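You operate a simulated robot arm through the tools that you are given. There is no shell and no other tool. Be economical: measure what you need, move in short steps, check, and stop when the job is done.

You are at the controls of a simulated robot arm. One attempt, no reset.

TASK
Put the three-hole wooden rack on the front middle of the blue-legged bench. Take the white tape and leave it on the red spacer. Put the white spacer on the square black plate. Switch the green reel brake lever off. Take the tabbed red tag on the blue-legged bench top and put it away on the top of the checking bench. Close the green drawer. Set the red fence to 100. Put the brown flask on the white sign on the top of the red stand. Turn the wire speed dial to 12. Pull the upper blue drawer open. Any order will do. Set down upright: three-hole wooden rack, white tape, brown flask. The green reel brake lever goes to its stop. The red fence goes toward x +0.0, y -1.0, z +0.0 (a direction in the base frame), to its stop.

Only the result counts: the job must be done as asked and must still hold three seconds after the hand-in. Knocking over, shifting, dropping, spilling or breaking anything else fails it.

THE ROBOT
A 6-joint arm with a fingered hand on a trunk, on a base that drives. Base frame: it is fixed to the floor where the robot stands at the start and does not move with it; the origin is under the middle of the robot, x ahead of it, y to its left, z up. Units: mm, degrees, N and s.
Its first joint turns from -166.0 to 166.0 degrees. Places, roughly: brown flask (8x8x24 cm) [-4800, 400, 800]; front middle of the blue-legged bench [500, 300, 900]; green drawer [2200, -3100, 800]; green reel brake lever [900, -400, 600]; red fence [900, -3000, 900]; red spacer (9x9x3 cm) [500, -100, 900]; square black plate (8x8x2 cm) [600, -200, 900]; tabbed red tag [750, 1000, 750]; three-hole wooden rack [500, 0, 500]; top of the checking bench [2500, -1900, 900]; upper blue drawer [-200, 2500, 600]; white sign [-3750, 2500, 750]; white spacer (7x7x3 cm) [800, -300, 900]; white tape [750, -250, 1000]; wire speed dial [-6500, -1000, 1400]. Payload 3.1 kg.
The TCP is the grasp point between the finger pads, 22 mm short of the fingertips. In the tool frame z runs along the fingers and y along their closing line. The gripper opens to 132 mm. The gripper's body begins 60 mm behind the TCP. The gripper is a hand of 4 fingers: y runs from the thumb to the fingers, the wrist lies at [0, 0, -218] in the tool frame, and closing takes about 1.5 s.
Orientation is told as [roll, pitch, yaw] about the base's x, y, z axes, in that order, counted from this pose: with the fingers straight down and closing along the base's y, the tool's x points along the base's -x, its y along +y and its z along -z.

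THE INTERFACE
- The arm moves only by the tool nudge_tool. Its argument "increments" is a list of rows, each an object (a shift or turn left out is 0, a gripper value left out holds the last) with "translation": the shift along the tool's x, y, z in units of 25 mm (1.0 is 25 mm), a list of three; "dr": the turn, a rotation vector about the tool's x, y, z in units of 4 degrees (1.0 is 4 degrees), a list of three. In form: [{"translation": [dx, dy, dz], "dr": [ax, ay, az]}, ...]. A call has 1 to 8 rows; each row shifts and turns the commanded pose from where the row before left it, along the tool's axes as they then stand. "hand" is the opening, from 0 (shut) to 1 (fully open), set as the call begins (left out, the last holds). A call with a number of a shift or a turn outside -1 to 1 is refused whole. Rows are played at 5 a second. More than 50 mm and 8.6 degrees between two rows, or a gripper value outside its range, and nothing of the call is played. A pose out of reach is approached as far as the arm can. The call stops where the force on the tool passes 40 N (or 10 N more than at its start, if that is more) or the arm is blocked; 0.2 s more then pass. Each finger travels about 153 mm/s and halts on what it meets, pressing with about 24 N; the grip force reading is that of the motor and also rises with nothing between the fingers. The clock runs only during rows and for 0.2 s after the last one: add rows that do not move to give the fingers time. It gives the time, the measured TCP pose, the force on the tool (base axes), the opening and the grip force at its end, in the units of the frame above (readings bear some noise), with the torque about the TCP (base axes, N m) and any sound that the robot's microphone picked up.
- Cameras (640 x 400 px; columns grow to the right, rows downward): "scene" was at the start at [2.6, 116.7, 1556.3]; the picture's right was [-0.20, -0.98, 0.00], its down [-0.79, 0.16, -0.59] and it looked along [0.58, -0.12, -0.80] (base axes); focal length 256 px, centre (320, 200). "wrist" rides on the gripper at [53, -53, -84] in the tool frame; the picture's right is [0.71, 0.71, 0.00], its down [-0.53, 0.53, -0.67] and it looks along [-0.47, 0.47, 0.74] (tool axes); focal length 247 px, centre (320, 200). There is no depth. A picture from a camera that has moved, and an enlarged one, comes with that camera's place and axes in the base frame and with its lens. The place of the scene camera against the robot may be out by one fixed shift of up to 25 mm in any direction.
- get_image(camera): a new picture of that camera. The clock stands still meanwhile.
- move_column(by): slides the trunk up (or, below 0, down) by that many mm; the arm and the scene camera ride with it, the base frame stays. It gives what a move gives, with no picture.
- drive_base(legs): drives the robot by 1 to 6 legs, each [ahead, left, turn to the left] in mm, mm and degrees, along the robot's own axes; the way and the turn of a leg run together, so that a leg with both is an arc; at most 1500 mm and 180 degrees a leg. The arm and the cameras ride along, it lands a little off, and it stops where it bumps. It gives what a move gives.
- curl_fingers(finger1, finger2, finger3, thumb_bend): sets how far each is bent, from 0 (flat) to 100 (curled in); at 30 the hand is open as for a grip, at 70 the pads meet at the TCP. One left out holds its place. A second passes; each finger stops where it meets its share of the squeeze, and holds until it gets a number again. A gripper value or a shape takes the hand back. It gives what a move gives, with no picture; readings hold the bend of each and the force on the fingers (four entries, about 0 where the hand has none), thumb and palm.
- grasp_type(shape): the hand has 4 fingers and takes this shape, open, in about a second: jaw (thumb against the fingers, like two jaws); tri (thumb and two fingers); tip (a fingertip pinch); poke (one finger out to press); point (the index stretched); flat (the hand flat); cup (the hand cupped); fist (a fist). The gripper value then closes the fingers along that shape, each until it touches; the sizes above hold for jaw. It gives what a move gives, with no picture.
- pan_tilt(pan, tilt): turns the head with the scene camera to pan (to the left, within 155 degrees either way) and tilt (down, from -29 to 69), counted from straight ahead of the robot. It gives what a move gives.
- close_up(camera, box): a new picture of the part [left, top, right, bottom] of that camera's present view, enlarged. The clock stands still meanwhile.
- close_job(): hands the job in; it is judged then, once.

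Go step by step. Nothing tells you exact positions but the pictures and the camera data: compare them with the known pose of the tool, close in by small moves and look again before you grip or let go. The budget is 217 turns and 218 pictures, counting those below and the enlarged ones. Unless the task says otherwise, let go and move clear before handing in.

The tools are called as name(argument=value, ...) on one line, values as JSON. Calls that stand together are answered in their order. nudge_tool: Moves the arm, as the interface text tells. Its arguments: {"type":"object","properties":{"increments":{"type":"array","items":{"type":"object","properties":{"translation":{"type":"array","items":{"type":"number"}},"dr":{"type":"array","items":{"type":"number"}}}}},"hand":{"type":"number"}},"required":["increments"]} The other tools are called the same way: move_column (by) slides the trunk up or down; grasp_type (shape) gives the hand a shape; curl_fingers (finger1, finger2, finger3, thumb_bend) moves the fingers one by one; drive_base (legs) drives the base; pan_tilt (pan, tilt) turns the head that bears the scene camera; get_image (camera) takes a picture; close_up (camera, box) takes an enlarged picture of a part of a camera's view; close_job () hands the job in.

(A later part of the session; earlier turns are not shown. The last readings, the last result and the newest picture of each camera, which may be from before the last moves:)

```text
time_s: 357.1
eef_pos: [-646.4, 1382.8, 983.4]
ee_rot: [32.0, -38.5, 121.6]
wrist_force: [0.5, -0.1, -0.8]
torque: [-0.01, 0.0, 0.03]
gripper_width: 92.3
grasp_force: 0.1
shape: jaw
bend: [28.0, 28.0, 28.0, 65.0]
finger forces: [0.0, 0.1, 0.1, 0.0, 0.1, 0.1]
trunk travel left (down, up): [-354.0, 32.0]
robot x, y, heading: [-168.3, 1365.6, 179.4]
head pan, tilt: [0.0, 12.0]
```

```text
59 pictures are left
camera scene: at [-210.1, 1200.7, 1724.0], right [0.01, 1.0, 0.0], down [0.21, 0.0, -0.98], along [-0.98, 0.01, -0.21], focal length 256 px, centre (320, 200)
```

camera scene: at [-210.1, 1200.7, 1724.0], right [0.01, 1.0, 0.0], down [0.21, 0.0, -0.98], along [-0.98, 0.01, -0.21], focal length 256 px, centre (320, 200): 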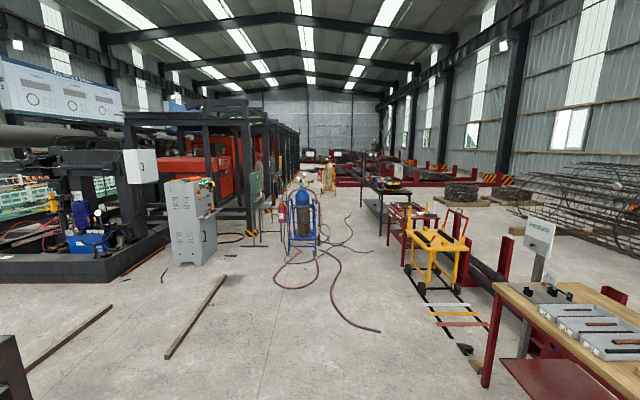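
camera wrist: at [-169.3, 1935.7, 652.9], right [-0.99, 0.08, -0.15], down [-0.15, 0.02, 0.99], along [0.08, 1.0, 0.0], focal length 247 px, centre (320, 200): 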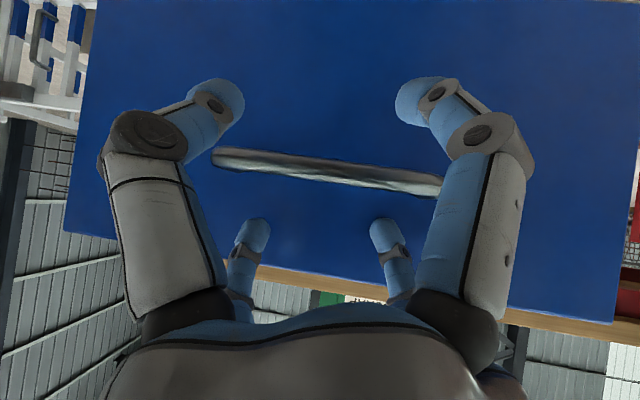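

close_up(camera="scene", box=[190, 140, 350, 260])

close_up(camera="scene", box=[360, 160, 520, 300])

```text
3.33 times, centred on (270, 200) of scene
camera zoom: at [-210.1, 1200.7, 1724.0], right [0.01, 1.0, 0.0], down [0.21, 0.0, -0.98], along [-0.98, 0.01, -0.21], focal length 854 px, centre (487, 200)
```

zoom: 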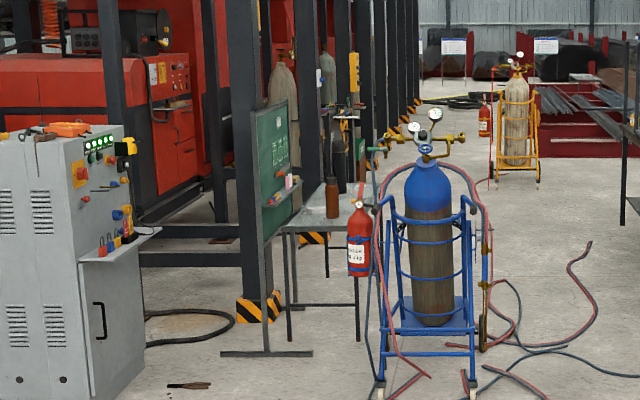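

```text
2.86 times, centred on (440, 230) of scene
camera zoom: at [-210.1, 1200.7, 1724.0], right [0.01, 1.0, 0.0], down [0.21, 0.0, -0.98], along [-0.98, 0.01, -0.21], focal length 732 px, centre (-23, 114)
```

zoom: 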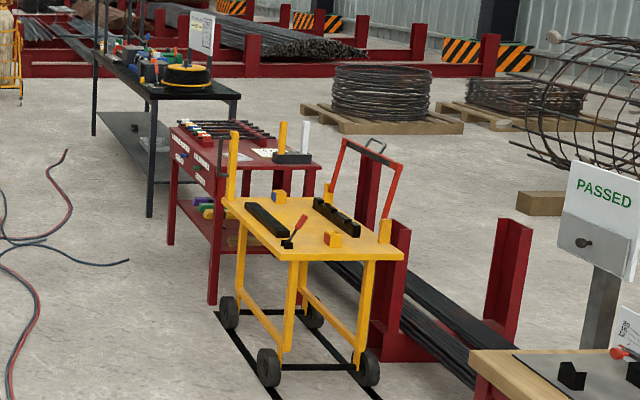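

The brown flask stands on a small grey table (top z≈700) beside a green board, near the gas cart. Driving there along y≈380, then looking closely.

drive_base(legs=[[0, 980, 0.5], [1500, 0, 0], [1500, 0, 0], [450, 0, 0]])

pan_tilt(pan=0, tilt=40)

get_image(camera="scene")

```text
time_s: 378.7
eef_pos: [-4154.2, 247.1, 984.0]
ee_rot: [32.0, -38.5, 124.4]
wrist_force: [0.5, -0.1, 0.5]
torque: [0.01, 0.02, 0.0]
gripper_width: 92.0
grasp_force: 0.2
shape: jaw
bend: [28.0, 28.0, 28.0, 65.0]
finger forces: [0.1, 0.0, 0.1, 0.0, 0.1, 0.0]
trunk travel left (down, up): [-354.0, 32.0]
robot x, y, heading: [-3671.5, 252.1, -177.5]
head pan, tilt: [0.0, 12.0]
```

```text
time_s: 379.7
eef_pos: [-4153.0, 247.5, 982.3]
ee_rot: [32.0, -38.5, 124.4]
wrist_force: [-0.4, 0.0, -0.2]
torque: [0.02, -0.03, 0.02]
gripper_width: 92.0
grasp_force: 0.0
shape: jaw
bend: [28.0, 28.0, 28.0, 65.0]
finger forces: [0.0, 0.0, 0.0, 0.0, 0.0, 0.1]
trunk travel left (down, up): [-354.0, 32.0]
robot x, y, heading: [-3672.2, 251.2, -177.7]
head pan, tilt: [0.0, 40.0]
```

```text
56 pictures are left
camera scene: at [-3701.1, 86.0, 1679.7], right [-0.04, 1.0, 0.0], down [0.64, 0.03, -0.77], along [-0.77, -0.03, -0.64], focal length 256 px, centre (320, 200)
```

scene: 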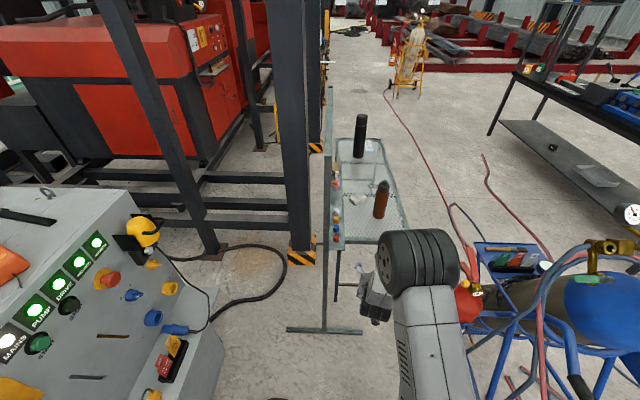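

Flask at about (-4745, 360), z 700-937; board foot ends at y≈330, x≈-4437, gas cart beyond y≈680. I'll stop the base at x≈-4075 and reach with a ~40° tilt, coming down over the flask.

drive_base(legs=[[395, -95, -2.4]])

nudge_tool(hand=1, increments=[{"translation": [-0.5, 0.5, 0.3], "dr": [0.7, 0.7, 0]}, {"translation": [-0.5, 0.5, 0.3], "dr": [0.7, 0.7, 0]}, {"translation": [-0.5, 0.5, 0.3]}])

get_image(camera="wrist")

get_image(camera="scene")

```text
time_s: 382.2
eef_pos: [-4559.8, 351.4, 983.0]
ee_rot: [32.0, -38.5, 122.1]
wrist_force: [0.2, -0.3, 0.5]
torque: [-0.02, -0.02, -0.02]
gripper_width: 92.2
grasp_force: 0.1
shape: jaw
bend: [28.0, 28.0, 28.0, 65.0]
finger forces: [0.1, 0.1, 0.0, 0.0, 0.1, 0.0]
trunk travel left (down, up): [-354.0, 32.0]
robot x, y, heading: [-4079.0, 336.5, -179.8]
head pan, tilt: [0.0, 40.0]
```

```text
time_s: 383.0
eef_pos: [-4612.3, 354.9, 1004.3]
ee_rot: [24.4, -33.6, 125.4]
wrist_force: [1.0, -0.1, -0.8]
torque: [-0.01, 0.02, 0.03]
gripper_width: 131.9
grasp_force: 0.0
shape: jaw
bend: [30.0, 30.0, 30.0, 30.0]
finger forces: [0.0, 0.0, 0.0, 0.1, 0.0, 0.0]
trunk travel left (down, up): [-354.0, 32.0]
robot x, y, heading: [-4080.6, 332.4, -179.9]
head pan, tilt: [0.0, 40.0]
```

```text
55 pictures are left
camera wrist: at [-4501.7, 341.4, 1020.1], right [-0.09, -0.99, -0.15], down [-0.15, -0.13, 0.98], along [-0.98, 0.11, -0.14], focal length 247 px, centre (320, 200)
```

wrist: 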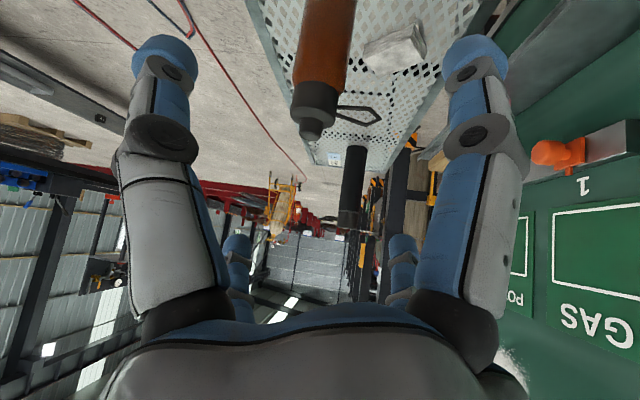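

```text
54 pictures are left
camera scene: at [-4113.5, 172.1, 1679.6], right [0.0, 1.0, 0.0], down [0.64, 0.0, -0.77], along [-0.77, 0.0, -0.64], focal length 256 px, centre (320, 200)
```

scene: 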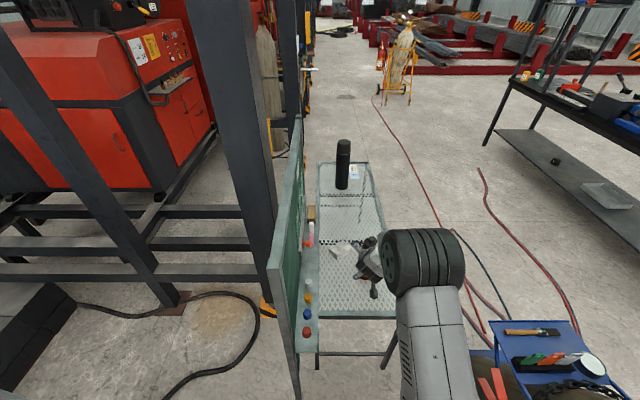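

Triangulating: the flask is at about (-4805, 388), top z≈886, with a 60 mm dark collar at z 814-868. Moving over it at height.

drive_base(legs=[[50, 0, 0]])

nudge_tool(increments=[{"translation": [-0.72, 0.52, 0.74]}, {"translation": [-0.72, 0.52, 0.74]}, {"translation": [-0.72, 0.52, 0.74]}, {"translation": [-0.72, 0.52, 0.74]}])

get_image(camera="wrist")

```text
time_s: 383.9
eef_pos: [-4661.5, 353.4, 1003.3]
ee_rot: [24.4, -33.6, 125.5]
wrist_force: [-0.1, 0.1, 0.3]
torque: [0.03, 0.02, 0.02]
gripper_width: 131.8
grasp_force: 0.0
shape: jaw
bend: [30.0, 30.0, 30.0, 30.0]
finger forces: [0.0, 0.0, 0.0, 0.1, 0.1, 0.0]
trunk travel left (down, up): [-354.0, 32.0]
robot x, y, heading: [-4127.3, 334.3, -180.2]
head pan, tilt: [0.0, 40.0]
```

```text
time_s: 384.9
eef_pos: [-4775.0, 378.9, 1005.1]
ee_rot: [24.5, -33.7, 125.3]
wrist_force: [0.1, 0.5, 0.1]
torque: [-0.01, -0.01, 0.01]
gripper_width: 131.9
grasp_force: 0.1
shape: jaw
bend: [30.0, 30.0, 30.0, 30.0]
finger forces: [0.0, 0.0, 0.0, 0.1, 0.1, 0.0]
trunk travel left (down, up): [-354.0, 32.0]
robot x, y, heading: [-4128.2, 336.4, -179.9]
head pan, tilt: [0.0, 40.0]
```

```text
53 pictures are left
camera wrist: at [-4664.6, 367.9, 1020.8], right [-0.09, -0.98, -0.15], down [-0.15, -0.13, 0.98], along [-0.98, 0.11, -0.14], focal length 247 px, centre (320, 200)
```

wrist: 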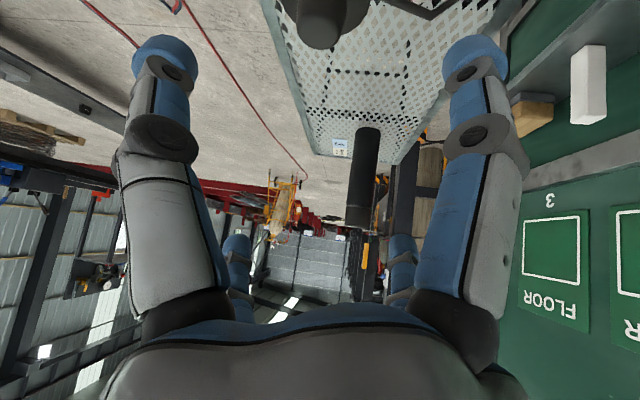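

Flask axis at (-4808, 398). Adjust, then lower by the trunk in two steps.

nudge_tool(increments=[{"translation": [-0.57, 0.15, 0.43]}, {"translation": [-0.57, 0.15, 0.43]}])

move_column(by=-75)

get_image(camera="wrist")

```text
time_s: 385.6
eef_pos: [-4807.1, 397.6, 1010.4]
ee_rot: [24.5, -33.6, 125.2]
wrist_force: [-0.1, -0.1, 0.2]
torque: [0.02, 0.01, -0.03]
gripper_width: 132.1
grasp_force: 0.0
shape: jaw
bend: [30.0, 30.0, 30.0, 30.0]
finger forces: [0.0, 0.1, 0.0, 0.1, 0.0, 0.0]
trunk travel left (down, up): [-354.0, 32.0]
robot x, y, heading: [-4130.1, 339.0, -180.1]
head pan, tilt: [0.0, 40.0]
```

```text
time_s: 386.7
eef_pos: [-4806.5, 396.5, 933.5]
ee_rot: [24.5, -33.7, 125.3]
wrist_force: [-0.5, 0.2, 0.5]
torque: [0.0, -0.01, -0.02]
gripper_width: 131.7
grasp_force: 0.0
shape: jaw
bend: [30.0, 30.0, 30.0, 30.0]
finger forces: [0.1, 0.0, 0.1, 0.1, 0.0, 0.1]
trunk travel left (down, up): [-279.0, 107.0]
robot x, y, heading: [-4128.2, 333.5, -180.1]
head pan, tilt: [0.0, 40.0]
```

```text
52 pictures are left
camera wrist: at [-4695.3, 385.2, 948.5], right [-0.09, -0.98, -0.15], down [-0.15, -0.13, 0.98], along [-0.98, 0.11, -0.14], focal length 247 px, centre (320, 200)
```

wrist: 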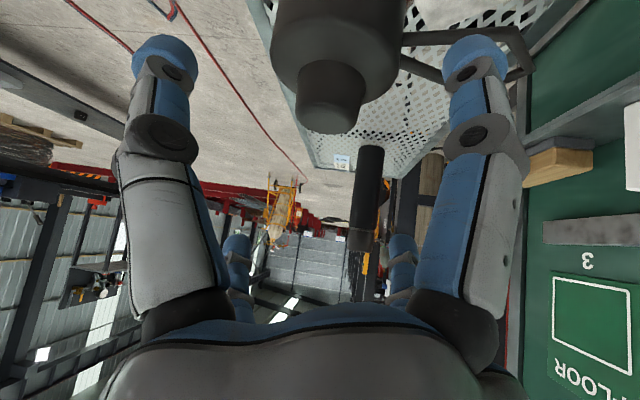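

Aligned; note a side loop handle on the -y side which passes just behind the near-right digit. Shift 5 mm toward me and lower further.

nudge_tool(increments=[{"translation": [0.11, -0.11, -0.13]}])

move_column(by=-50)

get_image(camera="wrist")

```text
time_s: 387.1
eef_pos: [-4799.8, 395.0, 931.5]
ee_rot: [24.5, -33.5, 125.4]
wrist_force: [-0.2, -0.6, 0.3]
torque: [-0.01, -0.01, 0.03]
gripper_width: 131.8
grasp_force: 0.1
shape: jaw
bend: [30.0, 30.0, 30.0, 30.0]
finger forces: [0.0, 0.1, 0.0, 0.1, 0.0, 0.0]
trunk travel left (down, up): [-279.0, 107.0]
robot x, y, heading: [-4129.1, 336.0, -180.0]
head pan, tilt: [0.0, 40.0]
```

```text
time_s: 388.0
eef_pos: [-4799.9, 396.1, 881.1]
ee_rot: [24.4, -33.8, 125.3]
wrist_force: [-0.7, -0.7, 0.5]
torque: [-0.02, 0.01, 0.0]
gripper_width: 132.4
grasp_force: 0.0
shape: jaw
bend: [30.0, 30.0, 30.0, 30.0]
finger forces: [0.1, 0.0, 0.1, 0.1, 0.1, 0.0]
trunk travel left (down, up): [-229.0, 157.0]
robot x, y, heading: [-4125.0, 337.9, -180.0]
head pan, tilt: [0.0, 40.0]
```

```text
51 pictures are left
camera wrist: at [-4689.7, 384.2, 897.6], right [-0.09, -0.98, -0.15], down [-0.15, -0.13, 0.98], along [-0.98, 0.11, -0.14], focal length 247 px, centre (320, 200)
```

wrist: 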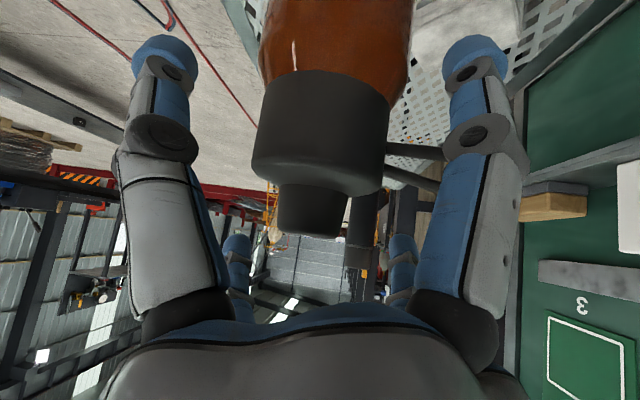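

move_column(by=-28)

nudge_tool(hand=0, increments=[{}, {}, {}, {}, {}, {}, {}, {}])

get_image(camera="wrist")

```text
time_s: 388.7
eef_pos: [-4800.4, 395.0, 854.2]
ee_rot: [24.5, -33.7, 125.4]
wrist_force: [-0.5, 0.1, 0.6]
torque: [0.02, 0.0, 0.0]
gripper_width: 131.6
grasp_force: 0.0
shape: jaw
bend: [30.0, 30.0, 30.0, 30.0]
finger forces: [0.0, 0.0, 0.0, 0.0, 0.0, 0.1]
trunk travel left (down, up): [-201.0, 185.0]
robot x, y, heading: [-4128.7, 338.1, -179.9]
head pan, tilt: [0.0, 40.0]
```

```text
time_s: 390.5
eef_pos: [-4800.0, 396.0, 854.8]
ee_rot: [24.4, -33.6, 125.3]
wrist_force: [0.2, -0.4, 1.8]
torque: [-0.15, -0.35, -0.05]
gripper_width: 68.8
grasp_force: 24.1
shape: jaw
bend: [28.0, 78.0, 79.0, 70.0]
finger forces: [19.9, 21.7, 21.4, 0.0, 23.2, 0.0]
trunk travel left (down, up): [-201.0, 185.0]
robot x, y, heading: [-4126.6, 334.3, -179.8]
head pan, tilt: [0.0, 40.0]
```

```text
50 pictures are left
camera wrist: at [-4689.5, 384.1, 870.4], right [-0.09, -0.98, -0.15], down [-0.15, -0.13, 0.98], along [-0.98, 0.11, -0.14], focal length 247 px, centre (320, 200)
```

wrist: 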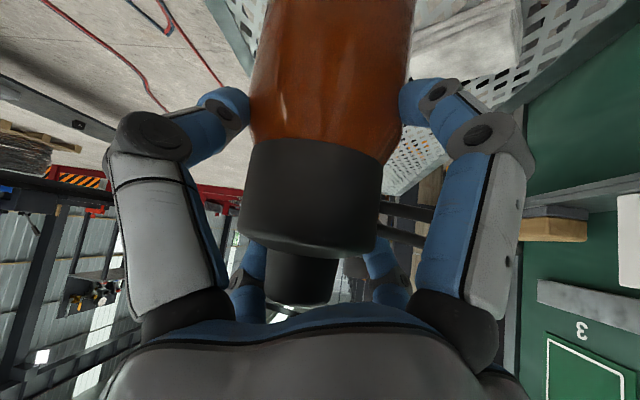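

All four digits hold it. Lift with the trunk.

move_column(by=120)

get_image(camera="wrist")

```text
time_s: 392.0
eef_pos: [-4800.7, 396.6, 974.3]
ee_rot: [24.4, -33.6, 125.4]
wrist_force: [-0.1, -0.3, -3.6]
torque: [-0.01, -0.01, -0.01]
gripper_width: 69.0
grasp_force: 23.4
shape: jaw
bend: [29.0, 78.0, 79.0, 70.0]
finger forces: [18.9, 21.6, 20.5, 0.0, 23.0, 0.1]
trunk travel left (down, up): [-321.0, 65.0]
robot x, y, heading: [-4130.2, 332.4, -179.9]
head pan, tilt: [0.0, 40.0]
```

```text
49 pictures are left
camera wrist: at [-4690.1, 384.2, 989.8], right [-0.09, -0.98, -0.15], down [-0.16, -0.13, 0.98], along [-0.98, 0.11, -0.14], focal length 247 px, centre (320, 200)
```

wrist: 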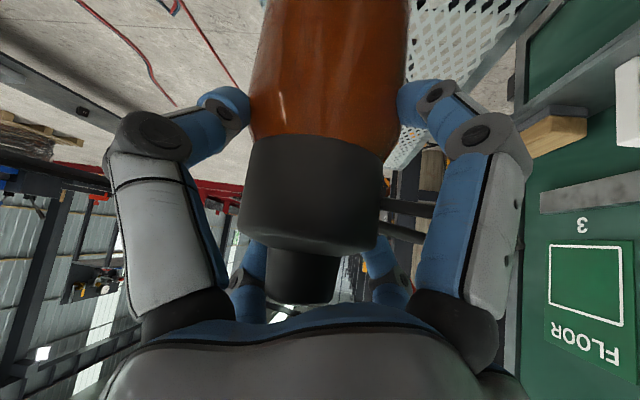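

Flask lifted cleanly. Pull the arm in, raise fully, reverse out and drive round the hoses toward the red stand.

drive_base(legs=[[-700, 0, 0]])

nudge_tool(increments=[{"translation": [0.6, -0.6, -0.72]}, {"translation": [0.6, -0.6, -0.72]}, {"translation": [0.6, -0.6, -0.72]}, {"translation": [0.6, -0.6, -0.72]}, {"translation": [0.6, -0.6, -0.72]}, {"translation": [0.6, -0.6, -0.72]}, {"translation": [0.6, -0.6, -0.72]}])

move_column(by=65)

drive_base(legs=[[-1500, 0, 0], [0, -1400, 0]])

pan_tilt(pan=-10, tilt=30)

get_image(camera="scene")

```text
time_s: 396.0
eef_pos: [-4079.0, 391.7, 974.6]
ee_rot: [24.4, -33.6, 126.1]
wrist_force: [0.3, -0.2, -4.5]
torque: [0.0, 0.0, 0.0]
gripper_width: 69.1
grasp_force: 23.9
shape: jaw
bend: [29.0, 78.0, 79.0, 70.0]
finger forces: [18.7, 21.5, 20.4, 0.1, 23.1, 0.0]
trunk travel left (down, up): [-321.0, 65.0]
robot x, y, heading: [-3404.1, 338.6, -179.4]
head pan, tilt: [0.0, 40.0]
```

```text
time_s: 397.6
eef_pos: [-3885.5, 375.6, 975.5]
ee_rot: [24.6, -33.5, 126.2]
wrist_force: [0.4, -0.7, -3.9]
torque: [-0.02, -0.03, 0.05]
gripper_width: 68.4
grasp_force: 24.5
shape: jaw
bend: [29.0, 78.0, 79.0, 70.0]
finger forces: [18.4, 21.5, 20.3, 0.1, 23.2, 0.1]
trunk travel left (down, up): [-321.0, 65.0]
robot x, y, heading: [-3404.7, 339.4, -179.3]
head pan, tilt: [0.0, 40.0]
```

```text
time_s: 398.6
eef_pos: [-3886.5, 375.0, 1040.2]
ee_rot: [24.3, -33.6, 126.2]
wrist_force: [0.1, 0.0, -4.3]
torque: [-0.05, -0.03, 0.03]
gripper_width: 68.6
grasp_force: 23.9
shape: jaw
bend: [29.0, 78.0, 79.0, 70.0]
finger forces: [18.2, 21.3, 20.3, 0.0, 23.1, 0.0]
trunk travel left (down, up): [-386.0, 0.0]
robot x, y, heading: [-3406.0, 344.8, -179.4]
head pan, tilt: [0.0, 40.0]
```

```text
time_s: 412.7
eef_pos: [-2418.9, 1811.1, 1039.2]
ee_rot: [24.3, -33.4, 127.3]
wrist_force: [-0.1, -0.3, -3.9]
torque: [-0.02, 0.0, -0.01]
gripper_width: 68.7
grasp_force: 24.1
shape: jaw
bend: [29.0, 78.0, 79.0, 70.0]
finger forces: [18.2, 21.4, 20.3, 0.0, 23.2, 0.0]
trunk travel left (down, up): [-386.0, 0.0]
robot x, y, heading: [-1938.3, 1787.0, -177.9]
head pan, tilt: [0.0, 40.0]
```

```text
time_s: 413.4
eef_pos: [-2419.1, 1810.8, 1038.8]
ee_rot: [24.5, -33.5, 127.4]
wrist_force: [-0.4, 0.2, -5.1]
torque: [-0.03, 0.0, -0.02]
gripper_width: 68.6
grasp_force: 24.2
shape: jaw
bend: [29.0, 78.0, 79.0, 70.0]
finger forces: [18.2, 21.4, 20.4, 0.0, 23.2, 0.0]
trunk travel left (down, up): [-386.0, 0.0]
robot x, y, heading: [-1943.6, 1787.3, -178.0]
head pan, tilt: [-10.0, 30.0]
```

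```text
48 pictures are left
camera scene: at [-1973.5, 1637.3, 1726.1], right [0.14, 0.99, 0.0], down [0.5, -0.07, -0.87], along [-0.86, 0.12, -0.5], focal length 256 px, centre (320, 200)
```

scene: 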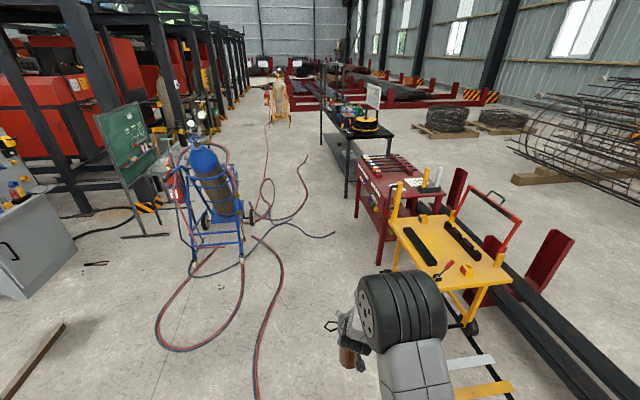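

close_up(camera="scene", box=[340, 140, 470, 230])

```text
4.44 times, centred on (405, 185) of scene
camera zoom: at [-1973.5, 1637.3, 1726.1], right [0.14, 0.99, 0.0], down [0.5, -0.07, -0.87], along [-0.86, 0.12, -0.5], focal length 1139 px, centre (-58, 267)
```

zoom: 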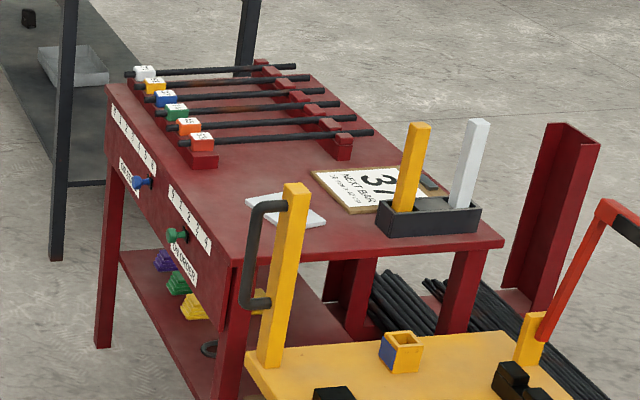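

The hint matches the small plain white plate at the stand's near-left corner, about (-3765, 2523). Driving in front of it and turning to face it.

drive_base(legs=[[0, 0, -2], [1500, 0, 0], [325, -110, 0], [0, 0, -90]])

pan_tilt(pan=0, tilt=50)

get_image(camera="scene")

get_image(camera="wrist")

```text
time_s: 426.9
eef_pos: [-3722.8, 2356.9, 1039.2]
ee_rot: [24.5, -33.4, 35.8]
wrist_force: [0.9, 0.8, -4.3]
torque: [-0.02, 0.02, -0.01]
gripper_width: 68.5
grasp_force: 23.1
shape: jaw
bend: [30.0, 78.0, 79.0, 70.0]
finger forces: [18.4, 21.3, 20.1, 0.0, 23.5, 0.0]
trunk travel left (down, up): [-386.0, 0.0]
robot x, y, heading: [-3759.5, 1877.4, 90.4]
head pan, tilt: [-10.0, 30.0]
```

```text
time_s: 427.7
eef_pos: [-3722.6, 2355.5, 1039.7]
ee_rot: [24.4, -33.4, 35.8]
wrist_force: [-0.1, 0.4, -4.8]
torque: [0.04, 0.05, 0.0]
gripper_width: 68.4
grasp_force: 24.0
shape: jaw
bend: [30.0, 78.0, 79.0, 70.0]
finger forces: [18.4, 21.2, 20.1, 0.1, 23.5, 0.0]
trunk travel left (down, up): [-386.0, 0.0]
robot x, y, heading: [-3758.4, 1875.3, 90.6]
head pan, tilt: [0.0, 50.0]
```

```text
46 pictures are left
camera scene: at [-3917.4, 1877.7, 1696.7], right [1.0, 0.01, 0.0], down [0.01, -0.77, -0.64], along [-0.01, 0.64, -0.77], focal length 256 px, centre (320, 200)
```

scene: 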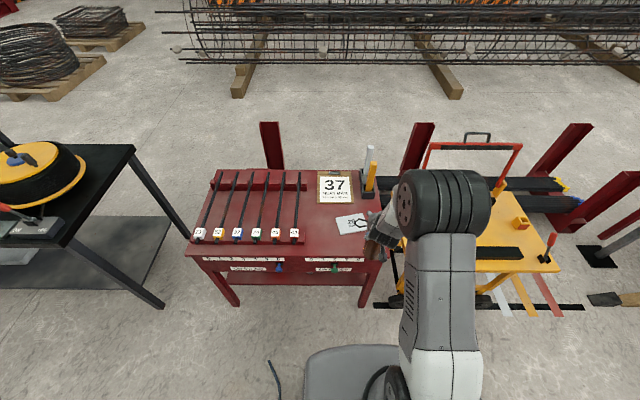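

```text
45 pictures are left
camera wrist: at [-3735.1, 2247.0, 1055.0], right [-0.99, 0.08, -0.15], down [-0.13, 0.15, 0.98], along [0.1, 0.98, -0.14], focal length 247 px, centre (320, 200)
```

wrist: 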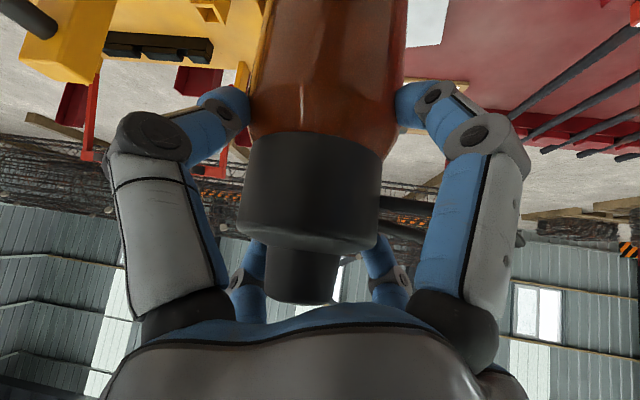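

close_up(camera="scene", box=[300, 160, 420, 270])

```text
3.64 times, centred on (360, 215) of scene
camera zoom: at [-3917.4, 1877.7, 1696.7], right [1.0, 0.01, 0.0], down [0.01, -0.77, -0.64], along [-0.01, 0.64, -0.77], focal length 932 px, centre (174, 146)
```

zoom: 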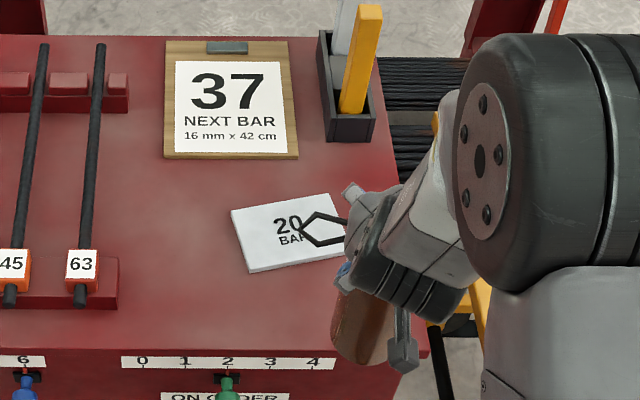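

The white sign reads "20 BAR", flat, centred at about (-3772, 2541). Drive ahead 140 and left 50 to bring the flask nearly above it.

drive_base(legs=[[150, 50, 0]])

close_up(camera="scene", box=[290, 170, 430, 290])

get_image(camera="wrist")

```text
time_s: 429.1
eef_pos: [-3772.5, 2503.9, 1039.2]
ee_rot: [24.3, -33.5, 35.6]
wrist_force: [0.1, 0.1, -4.0]
torque: [-0.04, 0.02, 0.0]
gripper_width: 68.5
grasp_force: 23.7
shape: jaw
bend: [30.0, 78.0, 79.0, 70.0]
finger forces: [18.4, 21.4, 20.0, 0.0, 23.5, 0.0]
trunk travel left (down, up): [-386.0, 0.0]
robot x, y, heading: [-3810.5, 2025.5, 90.6]
head pan, tilt: [0.0, 50.0]
```

```text
3.33 times, centred on (360, 230) of scene
camera zoom: at [-3968.0, 2025.3, 1696.6], right [1.0, 0.01, 0.0], down [0.0, -0.77, -0.64], along [0.0, 0.64, -0.77], focal length 854 px, centre (187, 100)
```

zoom: 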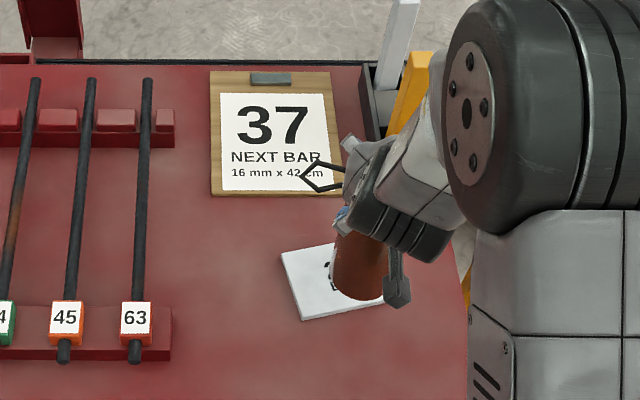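

```text
42 pictures are left
camera wrist: at [-3784.8, 2394.1, 1054.9], right [-0.99, 0.08, -0.15], down [-0.13, 0.15, 0.98], along [0.11, 0.98, -0.14], focal length 247 px, centre (320, 200)
```

wrist: 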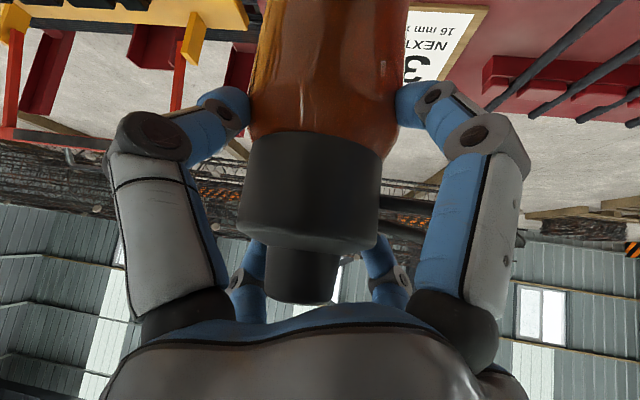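

Flask needs about 40 mm more forward. Move, then lower 55 mm and check against the sign.

nudge_tool(increments=[{"translation": [-0.43, 0.43, 0.51]}, {"translation": [-0.43, 0.43, 0.51]}])

move_column(by=-50)

close_up(camera="scene", box=[290, 170, 430, 290])

```text
time_s: 429.7
eef_pos: [-3770.5, 2544.8, 1038.2]
ee_rot: [24.4, -33.5, 35.7]
wrist_force: [-0.4, 0.2, -4.3]
torque: [-0.05, 0.02, 0.0]
gripper_width: 68.3
grasp_force: 23.8
shape: jaw
bend: [30.0, 78.0, 79.0, 70.0]
finger forces: [18.5, 21.4, 20.0, 0.1, 23.7, 0.1]
trunk travel left (down, up): [-386.0, 0.0]
robot x, y, heading: [-3812.6, 2029.1, 90.2]
head pan, tilt: [0.0, 50.0]
```

```text
time_s: 430.6
eef_pos: [-3768.4, 2543.6, 990.2]
ee_rot: [24.4, -33.5, 35.7]
wrist_force: [0.1, 0.2, -4.3]
torque: [-0.02, 0.05, -0.02]
gripper_width: 68.5
grasp_force: 23.7
shape: jaw
bend: [30.0, 78.0, 79.0, 70.0]
finger forces: [18.6, 21.4, 20.0, 0.1, 23.7, 0.0]
trunk travel left (down, up): [-336.0, 50.0]
robot x, y, heading: [-3810.8, 2023.5, 90.2]
head pan, tilt: [0.0, 50.0]
```

```text
3.33 times, centred on (360, 230) of scene
camera zoom: at [-3967.9, 2025.0, 1646.6], right [1.0, 0.01, 0.0], down [0.0, -0.77, -0.64], along [0.0, 0.64, -0.77], focal length 854 px, centre (187, 100)
```

zoom: 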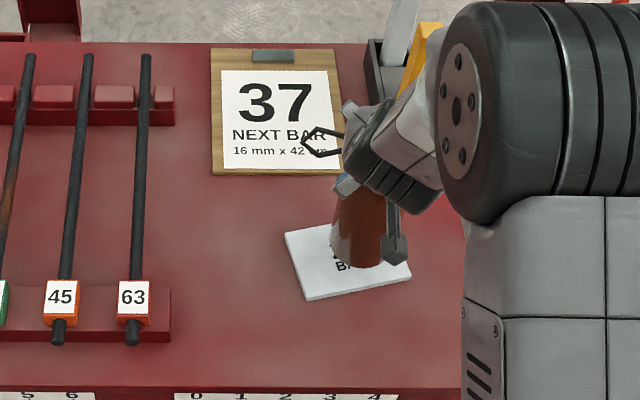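

Nearly centred; trim 9 mm left and 5 mm forward, then lower by trunk in small steps.

nudge_tool(increments=[{"translation": [0.14, 0.36, 0.13]}])

move_column(by=-15)

move_column(by=-5)

close_up(camera="scene", box=[290, 170, 430, 290])

```text
time_s: 431.1
eef_pos: [-3777.3, 2547.5, 988.0]
ee_rot: [24.3, -33.5, 35.8]
wrist_force: [0.6, 0.3, -3.9]
torque: [-0.03, 0.0, 0.03]
gripper_width: 68.5
grasp_force: 24.0
shape: jaw
bend: [30.0, 78.0, 79.0, 70.0]
finger forces: [18.6, 21.3, 20.1, 0.0, 23.7, 0.0]
trunk travel left (down, up): [-336.0, 50.0]
robot x, y, heading: [-3810.5, 2025.4, 90.5]
head pan, tilt: [0.0, 50.0]
```

```text
time_s: 431.7
eef_pos: [-3776.9, 2547.5, 972.7]
ee_rot: [24.4, -33.4, 35.7]
wrist_force: [0.2, -0.3, -4.0]
torque: [-0.02, 0.04, 0.02]
gripper_width: 68.5
grasp_force: 24.1
shape: jaw
bend: [30.0, 78.0, 79.0, 70.0]
finger forces: [18.6, 21.3, 20.1, 0.1, 23.7, 0.1]
trunk travel left (down, up): [-321.0, 65.0]
robot x, y, heading: [-3810.5, 2024.1, 90.3]
head pan, tilt: [0.0, 50.0]
```

```text
time_s: 432.2
eef_pos: [-3776.6, 2549.1, 968.9]
ee_rot: [24.4, -33.5, 35.7]
wrist_force: [0.2, 0.2, -4.8]
torque: [-0.02, 0.02, -0.01]
gripper_width: 68.5
grasp_force: 24.2
shape: jaw
bend: [30.0, 78.0, 79.0, 70.0]
finger forces: [18.5, 21.3, 20.1, 0.1, 23.7, 0.1]
trunk travel left (down, up): [-316.0, 70.0]
robot x, y, heading: [-3810.7, 2022.2, 90.7]
head pan, tilt: [0.0, 50.0]
```

```text
3.33 times, centred on (360, 230) of scene
camera zoom: at [-3967.8, 2024.9, 1626.8], right [1.0, 0.01, 0.0], down [0.0, -0.77, -0.64], along [0.0, 0.64, -0.77], focal length 854 px, centre (187, 100)
```

zoom: 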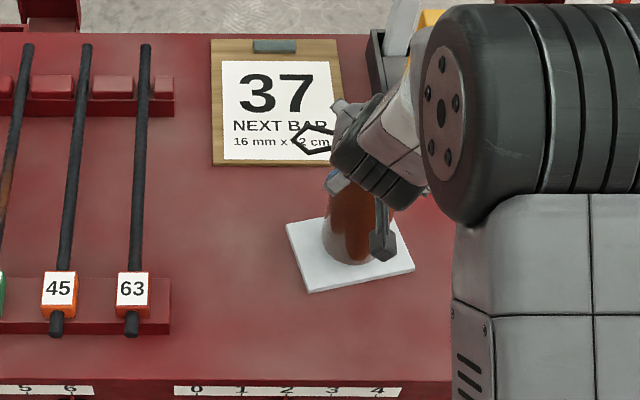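

Well centred. Continue lowering in 3-5 mm steps.

move_column(by=-4)

move_column(by=-4)

move_column(by=-3)

```text
time_s: 432.8
eef_pos: [-3777.6, 2548.5, 963.9]
ee_rot: [24.3, -33.5, 35.7]
wrist_force: [0.4, -0.7, -4.2]
torque: [-0.02, 0.01, -0.03]
gripper_width: 68.2
grasp_force: 24.3
shape: jaw
bend: [30.0, 78.0, 79.0, 70.0]
finger forces: [18.5, 21.3, 20.1, 0.1, 23.8, 0.0]
trunk travel left (down, up): [-312.0, 74.0]
robot x, y, heading: [-3811.5, 2021.0, 90.4]
head pan, tilt: [0.0, 50.0]
```

```text
time_s: 433.3
eef_pos: [-3775.9, 2547.2, 959.5]
ee_rot: [24.4, -33.5, 35.8]
wrist_force: [0.7, 0.6, -4.6]
torque: [-0.03, 0.1, -0.01]
gripper_width: 68.2
grasp_force: 24.1
shape: jaw
bend: [30.0, 78.0, 79.0, 70.0]
finger forces: [18.6, 21.3, 20.1, 0.1, 23.6, 0.0]
trunk travel left (down, up): [-308.0, 78.0]
robot x, y, heading: [-3808.7, 2023.3, 90.3]
head pan, tilt: [0.0, 50.0]
```

```text
time_s: 433.8
eef_pos: [-3777.1, 2547.4, 957.2]
ee_rot: [24.6, -33.6, 35.6]
wrist_force: [0.3, 0.1, 2.8]
torque: [-0.11, 0.02, -0.01]
gripper_width: 68.6
grasp_force: 24.0
shape: jaw
bend: [30.0, 78.0, 79.0, 70.0]
finger forces: [19.3, 22.1, 21.1, 0.1, 24.5, 0.1]
trunk travel left (down, up): [-305.0, 81.0]
robot x, y, heading: [-3809.9, 2023.1, 90.2]
head pan, tilt: [0.0, 50.0]
```

Touched down. Open and rise straight up.

nudge_tool(hand=1, increments=[{}, {}, {}, {}, {}])

get_image(camera="wrist")

```text
time_s: 435.0
eef_pos: [-3776.8, 2547.7, 957.6]
ee_rot: [24.5, -33.4, 35.7]
wrist_force: [0.3, 0.5, -0.4]
torque: [0.0, 0.01, 0.01]
gripper_width: 131.7
grasp_force: 0.1
shape: jaw
bend: [30.0, 30.0, 30.0, 30.0]
finger forces: [0.0, 0.0, 0.0, 0.1, 0.0, 0.0]
trunk travel left (down, up): [-305.0, 81.0]
robot x, y, heading: [-3809.5, 2025.2, 90.9]
head pan, tilt: [0.0, 50.0]
```

```text
39 pictures are left
camera wrist: at [-3789.7, 2438.0, 973.0], right [-0.99, 0.08, -0.15], down [-0.13, 0.15, 0.98], along [0.11, 0.98, -0.14], focal length 247 px, centre (320, 200)
```

wrist: 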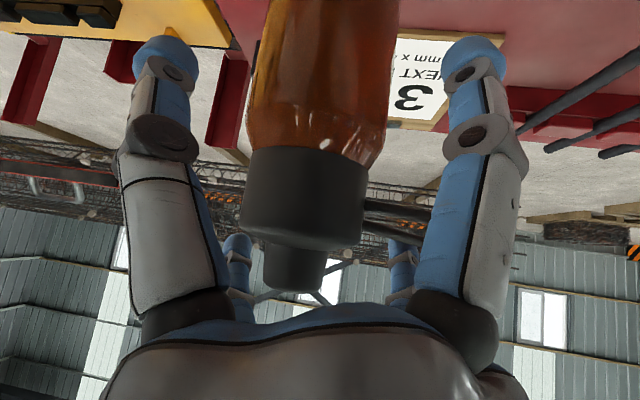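

move_column(by=81)

nudge_tool(increments=[{"translation": [-0.36, 0.36, -0.6]}, {"translation": [-0.36, 0.36, -0.6]}, {"translation": [-0.36, 0.36, -0.6]}])

drive_base(legs=[[-250, 0, 0]])

close_up(camera="scene", box=[290, 120, 450, 240])

```text
time_s: 436.2
eef_pos: [-3777.1, 2546.6, 1038.0]
ee_rot: [24.5, -33.5, 35.7]
wrist_force: [0.5, 0.1, 0.2]
torque: [-0.01, -0.01, 0.0]
gripper_width: 131.7
grasp_force: 0.0
shape: jaw
bend: [30.0, 30.0, 30.0, 30.0]
finger forces: [0.1, 0.1, 0.0, 0.0, 0.0, 0.1]
trunk travel left (down, up): [-386.0, 0.0]
robot x, y, heading: [-3812.3, 2019.7, 90.4]
head pan, tilt: [0.0, 50.0]
```

```text
time_s: 437.0
eef_pos: [-3787.0, 2548.3, 1096.8]
ee_rot: [24.4, -33.6, 35.7]
wrist_force: [0.0, 0.3, 0.6]
torque: [0.0, -0.01, -0.01]
gripper_width: 131.9
grasp_force: 0.1
shape: jaw
bend: [30.0, 30.0, 30.0, 30.0]
finger forces: [0.0, 0.1, 0.0, 0.0, 0.0, 0.1]
trunk travel left (down, up): [-386.0, 0.0]
robot x, y, heading: [-3811.0, 2023.3, 90.3]
head pan, tilt: [0.0, 50.0]
```

```text
time_s: 438.8
eef_pos: [-3784.4, 2302.4, 1096.7]
ee_rot: [24.3, -33.6, 35.7]
wrist_force: [-0.5, 0.4, 0.0]
torque: [-0.02, -0.01, 0.01]
gripper_width: 131.9
grasp_force: 0.0
shape: jaw
bend: [30.0, 30.0, 30.0, 30.0]
finger forces: [0.0, 0.0, 0.0, 0.0, 0.0, 0.1]
trunk travel left (down, up): [-386.0, 0.0]
robot x, y, heading: [-3811.2, 1777.7, 90.4]
head pan, tilt: [0.0, 50.0]
```

```text
3.33 times, centred on (370, 180) of scene
camera zoom: at [-3966.3, 1777.2, 1696.6], right [1.0, 0.01, 0.0], down [0.01, -0.77, -0.64], along [0.0, 0.64, -0.77], focal length 854 px, centre (153, 267)
```

zoom: 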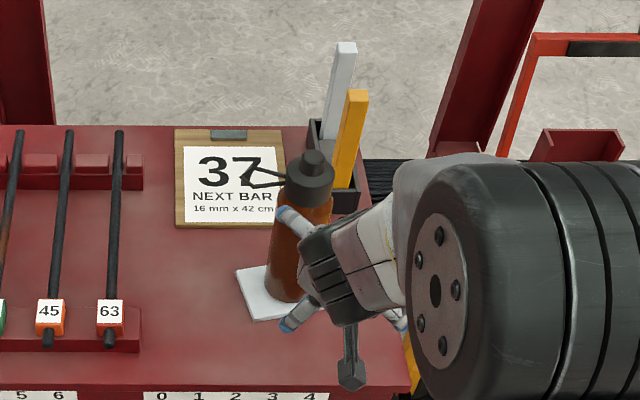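

The flask stands upright on the white sign. Last: the wire speed dial. Looking west to plan the way.

pan_tilt(pan=95, tilt=15)

get_image(camera="scene")

```text
time_s: 440.5
eef_pos: [-3784.2, 2301.3, 1096.4]
ee_rot: [24.4, -33.5, 35.7]
wrist_force: [-0.7, -0.2, -0.2]
torque: [-0.01, 0.05, -0.02]
gripper_width: 132.0
grasp_force: 0.1
shape: jaw
bend: [30.0, 30.0, 30.0, 30.0]
finger forces: [0.1, 0.0, 0.0, 0.1, 0.1, 0.0]
trunk travel left (down, up): [-386.0, 0.0]
robot x, y, heading: [-3810.8, 1776.7, 90.3]
head pan, tilt: [95.0, 15.0]
```

```text
37 pictures are left
camera scene: at [-4058.7, 1691.9, 1750.3], right [-0.09, 1.0, 0.0], down [0.26, 0.02, -0.97], along [-0.96, -0.09, -0.26], focal length 256 px, centre (320, 200)
```

scene: 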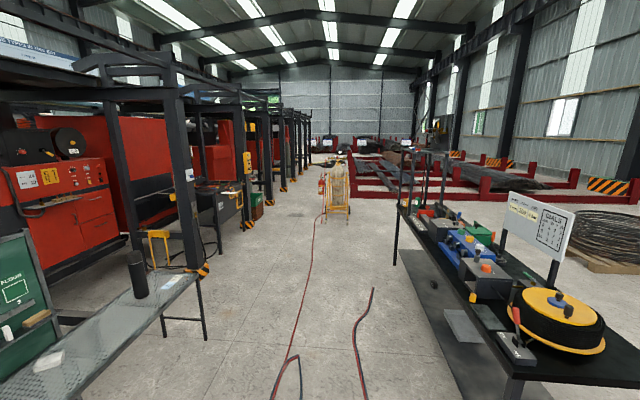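

close_up(camera="scene", box=[0, 100, 260, 260])

```text
2.46 times, centred on (130, 180) of scene
camera zoom: at [-4058.7, 1691.9, 1750.3], right [-0.09, 1.0, 0.0], down [0.26, 0.02, -0.97], along [-0.96, -0.09, -0.26], focal length 631 px, centre (788, 249)
```

zoom: 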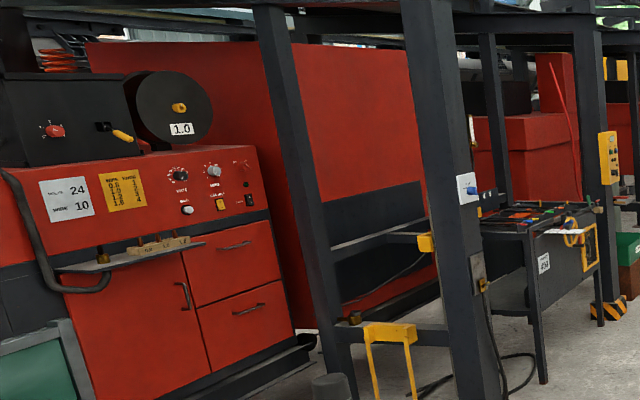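

The wire dial is at about (-6503, -1000, 1377) on the red machine's front panel, facing the aisle. Some hoses must be crossed; turning west and trying carefully.

drive_base(legs=[[0, 0, 90], [600, 0, 0]])

pan_tilt(pan=10, tilt=45)

get_image(camera="scene")

```text
time_s: 447.6
eef_pos: [-4931.5, 1869.3, 1096.2]
ee_rot: [24.3, -33.5, 122.0]
wrist_force: [0.2, -0.1, 0.2]
torque: [0.02, 0.0, 0.02]
gripper_width: 131.6
grasp_force: 0.0
shape: jaw
bend: [30.0, 30.0, 30.0, 30.0]
finger forces: [0.0, 0.1, 0.0, 0.0, 0.0, 0.0]
trunk travel left (down, up): [-386.0, 0.0]
robot x, y, heading: [-4411.5, 1809.1, 176.8]
head pan, tilt: [95.0, 15.0]
```

```text
time_s: 449.2
eef_pos: [-4931.2, 1870.1, 1095.7]
ee_rot: [24.5, -33.5, 122.0]
wrist_force: [-0.1, 0.2, 0.7]
torque: [0.01, 0.0, 0.03]
gripper_width: 132.0
grasp_force: 0.1
shape: jaw
bend: [30.0, 30.0, 30.0, 30.0]
finger forces: [0.1, 0.1, 0.1, 0.1, 0.0, 0.1]
trunk travel left (down, up): [-386.0, 0.0]
robot x, y, heading: [-4413.1, 1812.7, 176.8]
head pan, tilt: [10.0, 45.0]
```

```text
35 pictures are left
camera scene: at [-4449.0, 1635.6, 1703.5], right [-0.12, 0.99, 0.0], down [0.7, 0.08, -0.71], along [-0.7, -0.08, -0.71], focal length 256 px, centre (320, 200)
```

scene: 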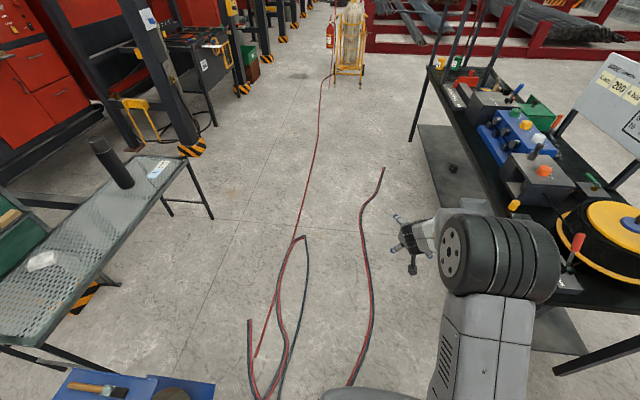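

Hoses don't block. Continue diagonally across the aisle to about (-6400, 700), then face the machine (-y).

drive_base(legs=[[1000, 520, 0], [960, 520, 3], [0, 0, 90]])

pan_tilt(pan=0, tilt=20)

get_image(camera="scene")

```text
time_s: 464.0
eef_pos: [-6534.8, 412.2, 1097.8]
ee_rot: [24.4, -33.5, -149.6]
wrist_force: [-0.2, -0.2, 0.0]
torque: [0.02, 0.0, -0.03]
gripper_width: 131.9
grasp_force: 0.1
shape: jaw
bend: [30.0, 30.0, 30.0, 30.0]
finger forces: [0.0, 0.0, 0.0, 0.0, 0.0, 0.1]
trunk travel left (down, up): [-386.0, 0.0]
robot x, y, heading: [-6458.7, 931.1, -95.1]
head pan, tilt: [10.0, 45.0]
```

```text
time_s: 464.9
eef_pos: [-6535.0, 410.6, 1095.8]
ee_rot: [24.4, -33.6, -149.6]
wrist_force: [1.0, 0.0, 0.2]
torque: [-0.02, 0.02, 0.01]
gripper_width: 132.0
grasp_force: 0.0
shape: jaw
bend: [30.0, 30.0, 30.0, 30.0]
finger forces: [0.1, 0.1, 0.0, 0.1, 0.0, 0.0]
trunk travel left (down, up): [-386.0, 0.0]
robot x, y, heading: [-6463.5, 928.8, -95.0]
head pan, tilt: [0.0, 20.0]
```

```text
34 pictures are left
camera scene: at [-6326.8, 869.1, 1742.1], right [-1.0, 0.09, 0.0], down [0.03, 0.34, -0.94], along [-0.08, -0.94, -0.34], focal length 256 px, centre (320, 200)
```

scene: 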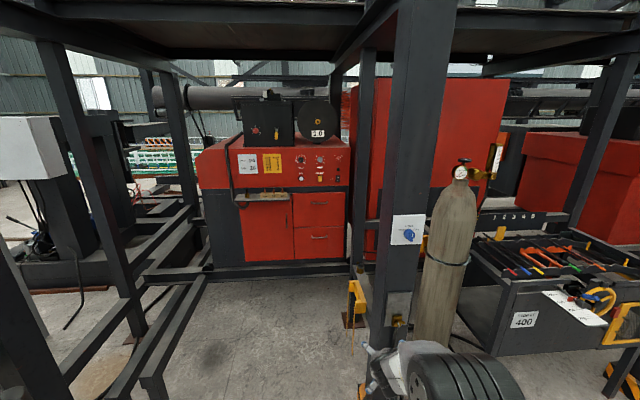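

close_up(camera="scene", box=[225, 140, 355, 200])

```text
4.92 times, centred on (290, 170) of scene
camera zoom: at [-6326.8, 869.1, 1742.1], right [-1.0, 0.09, 0.0], down [0.03, 0.34, -0.94], along [-0.08, -0.94, -0.34], focal length 1262 px, centre (468, 348)
```

zoom: 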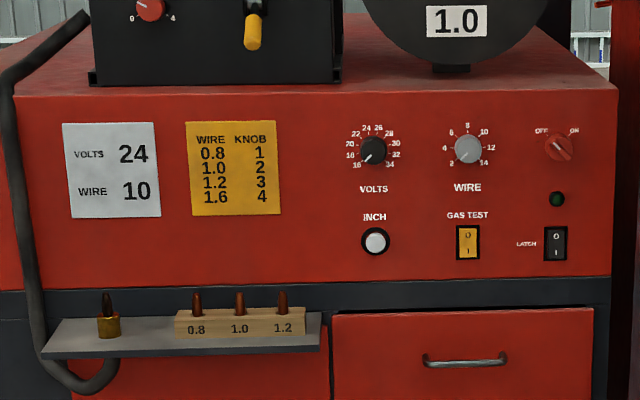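

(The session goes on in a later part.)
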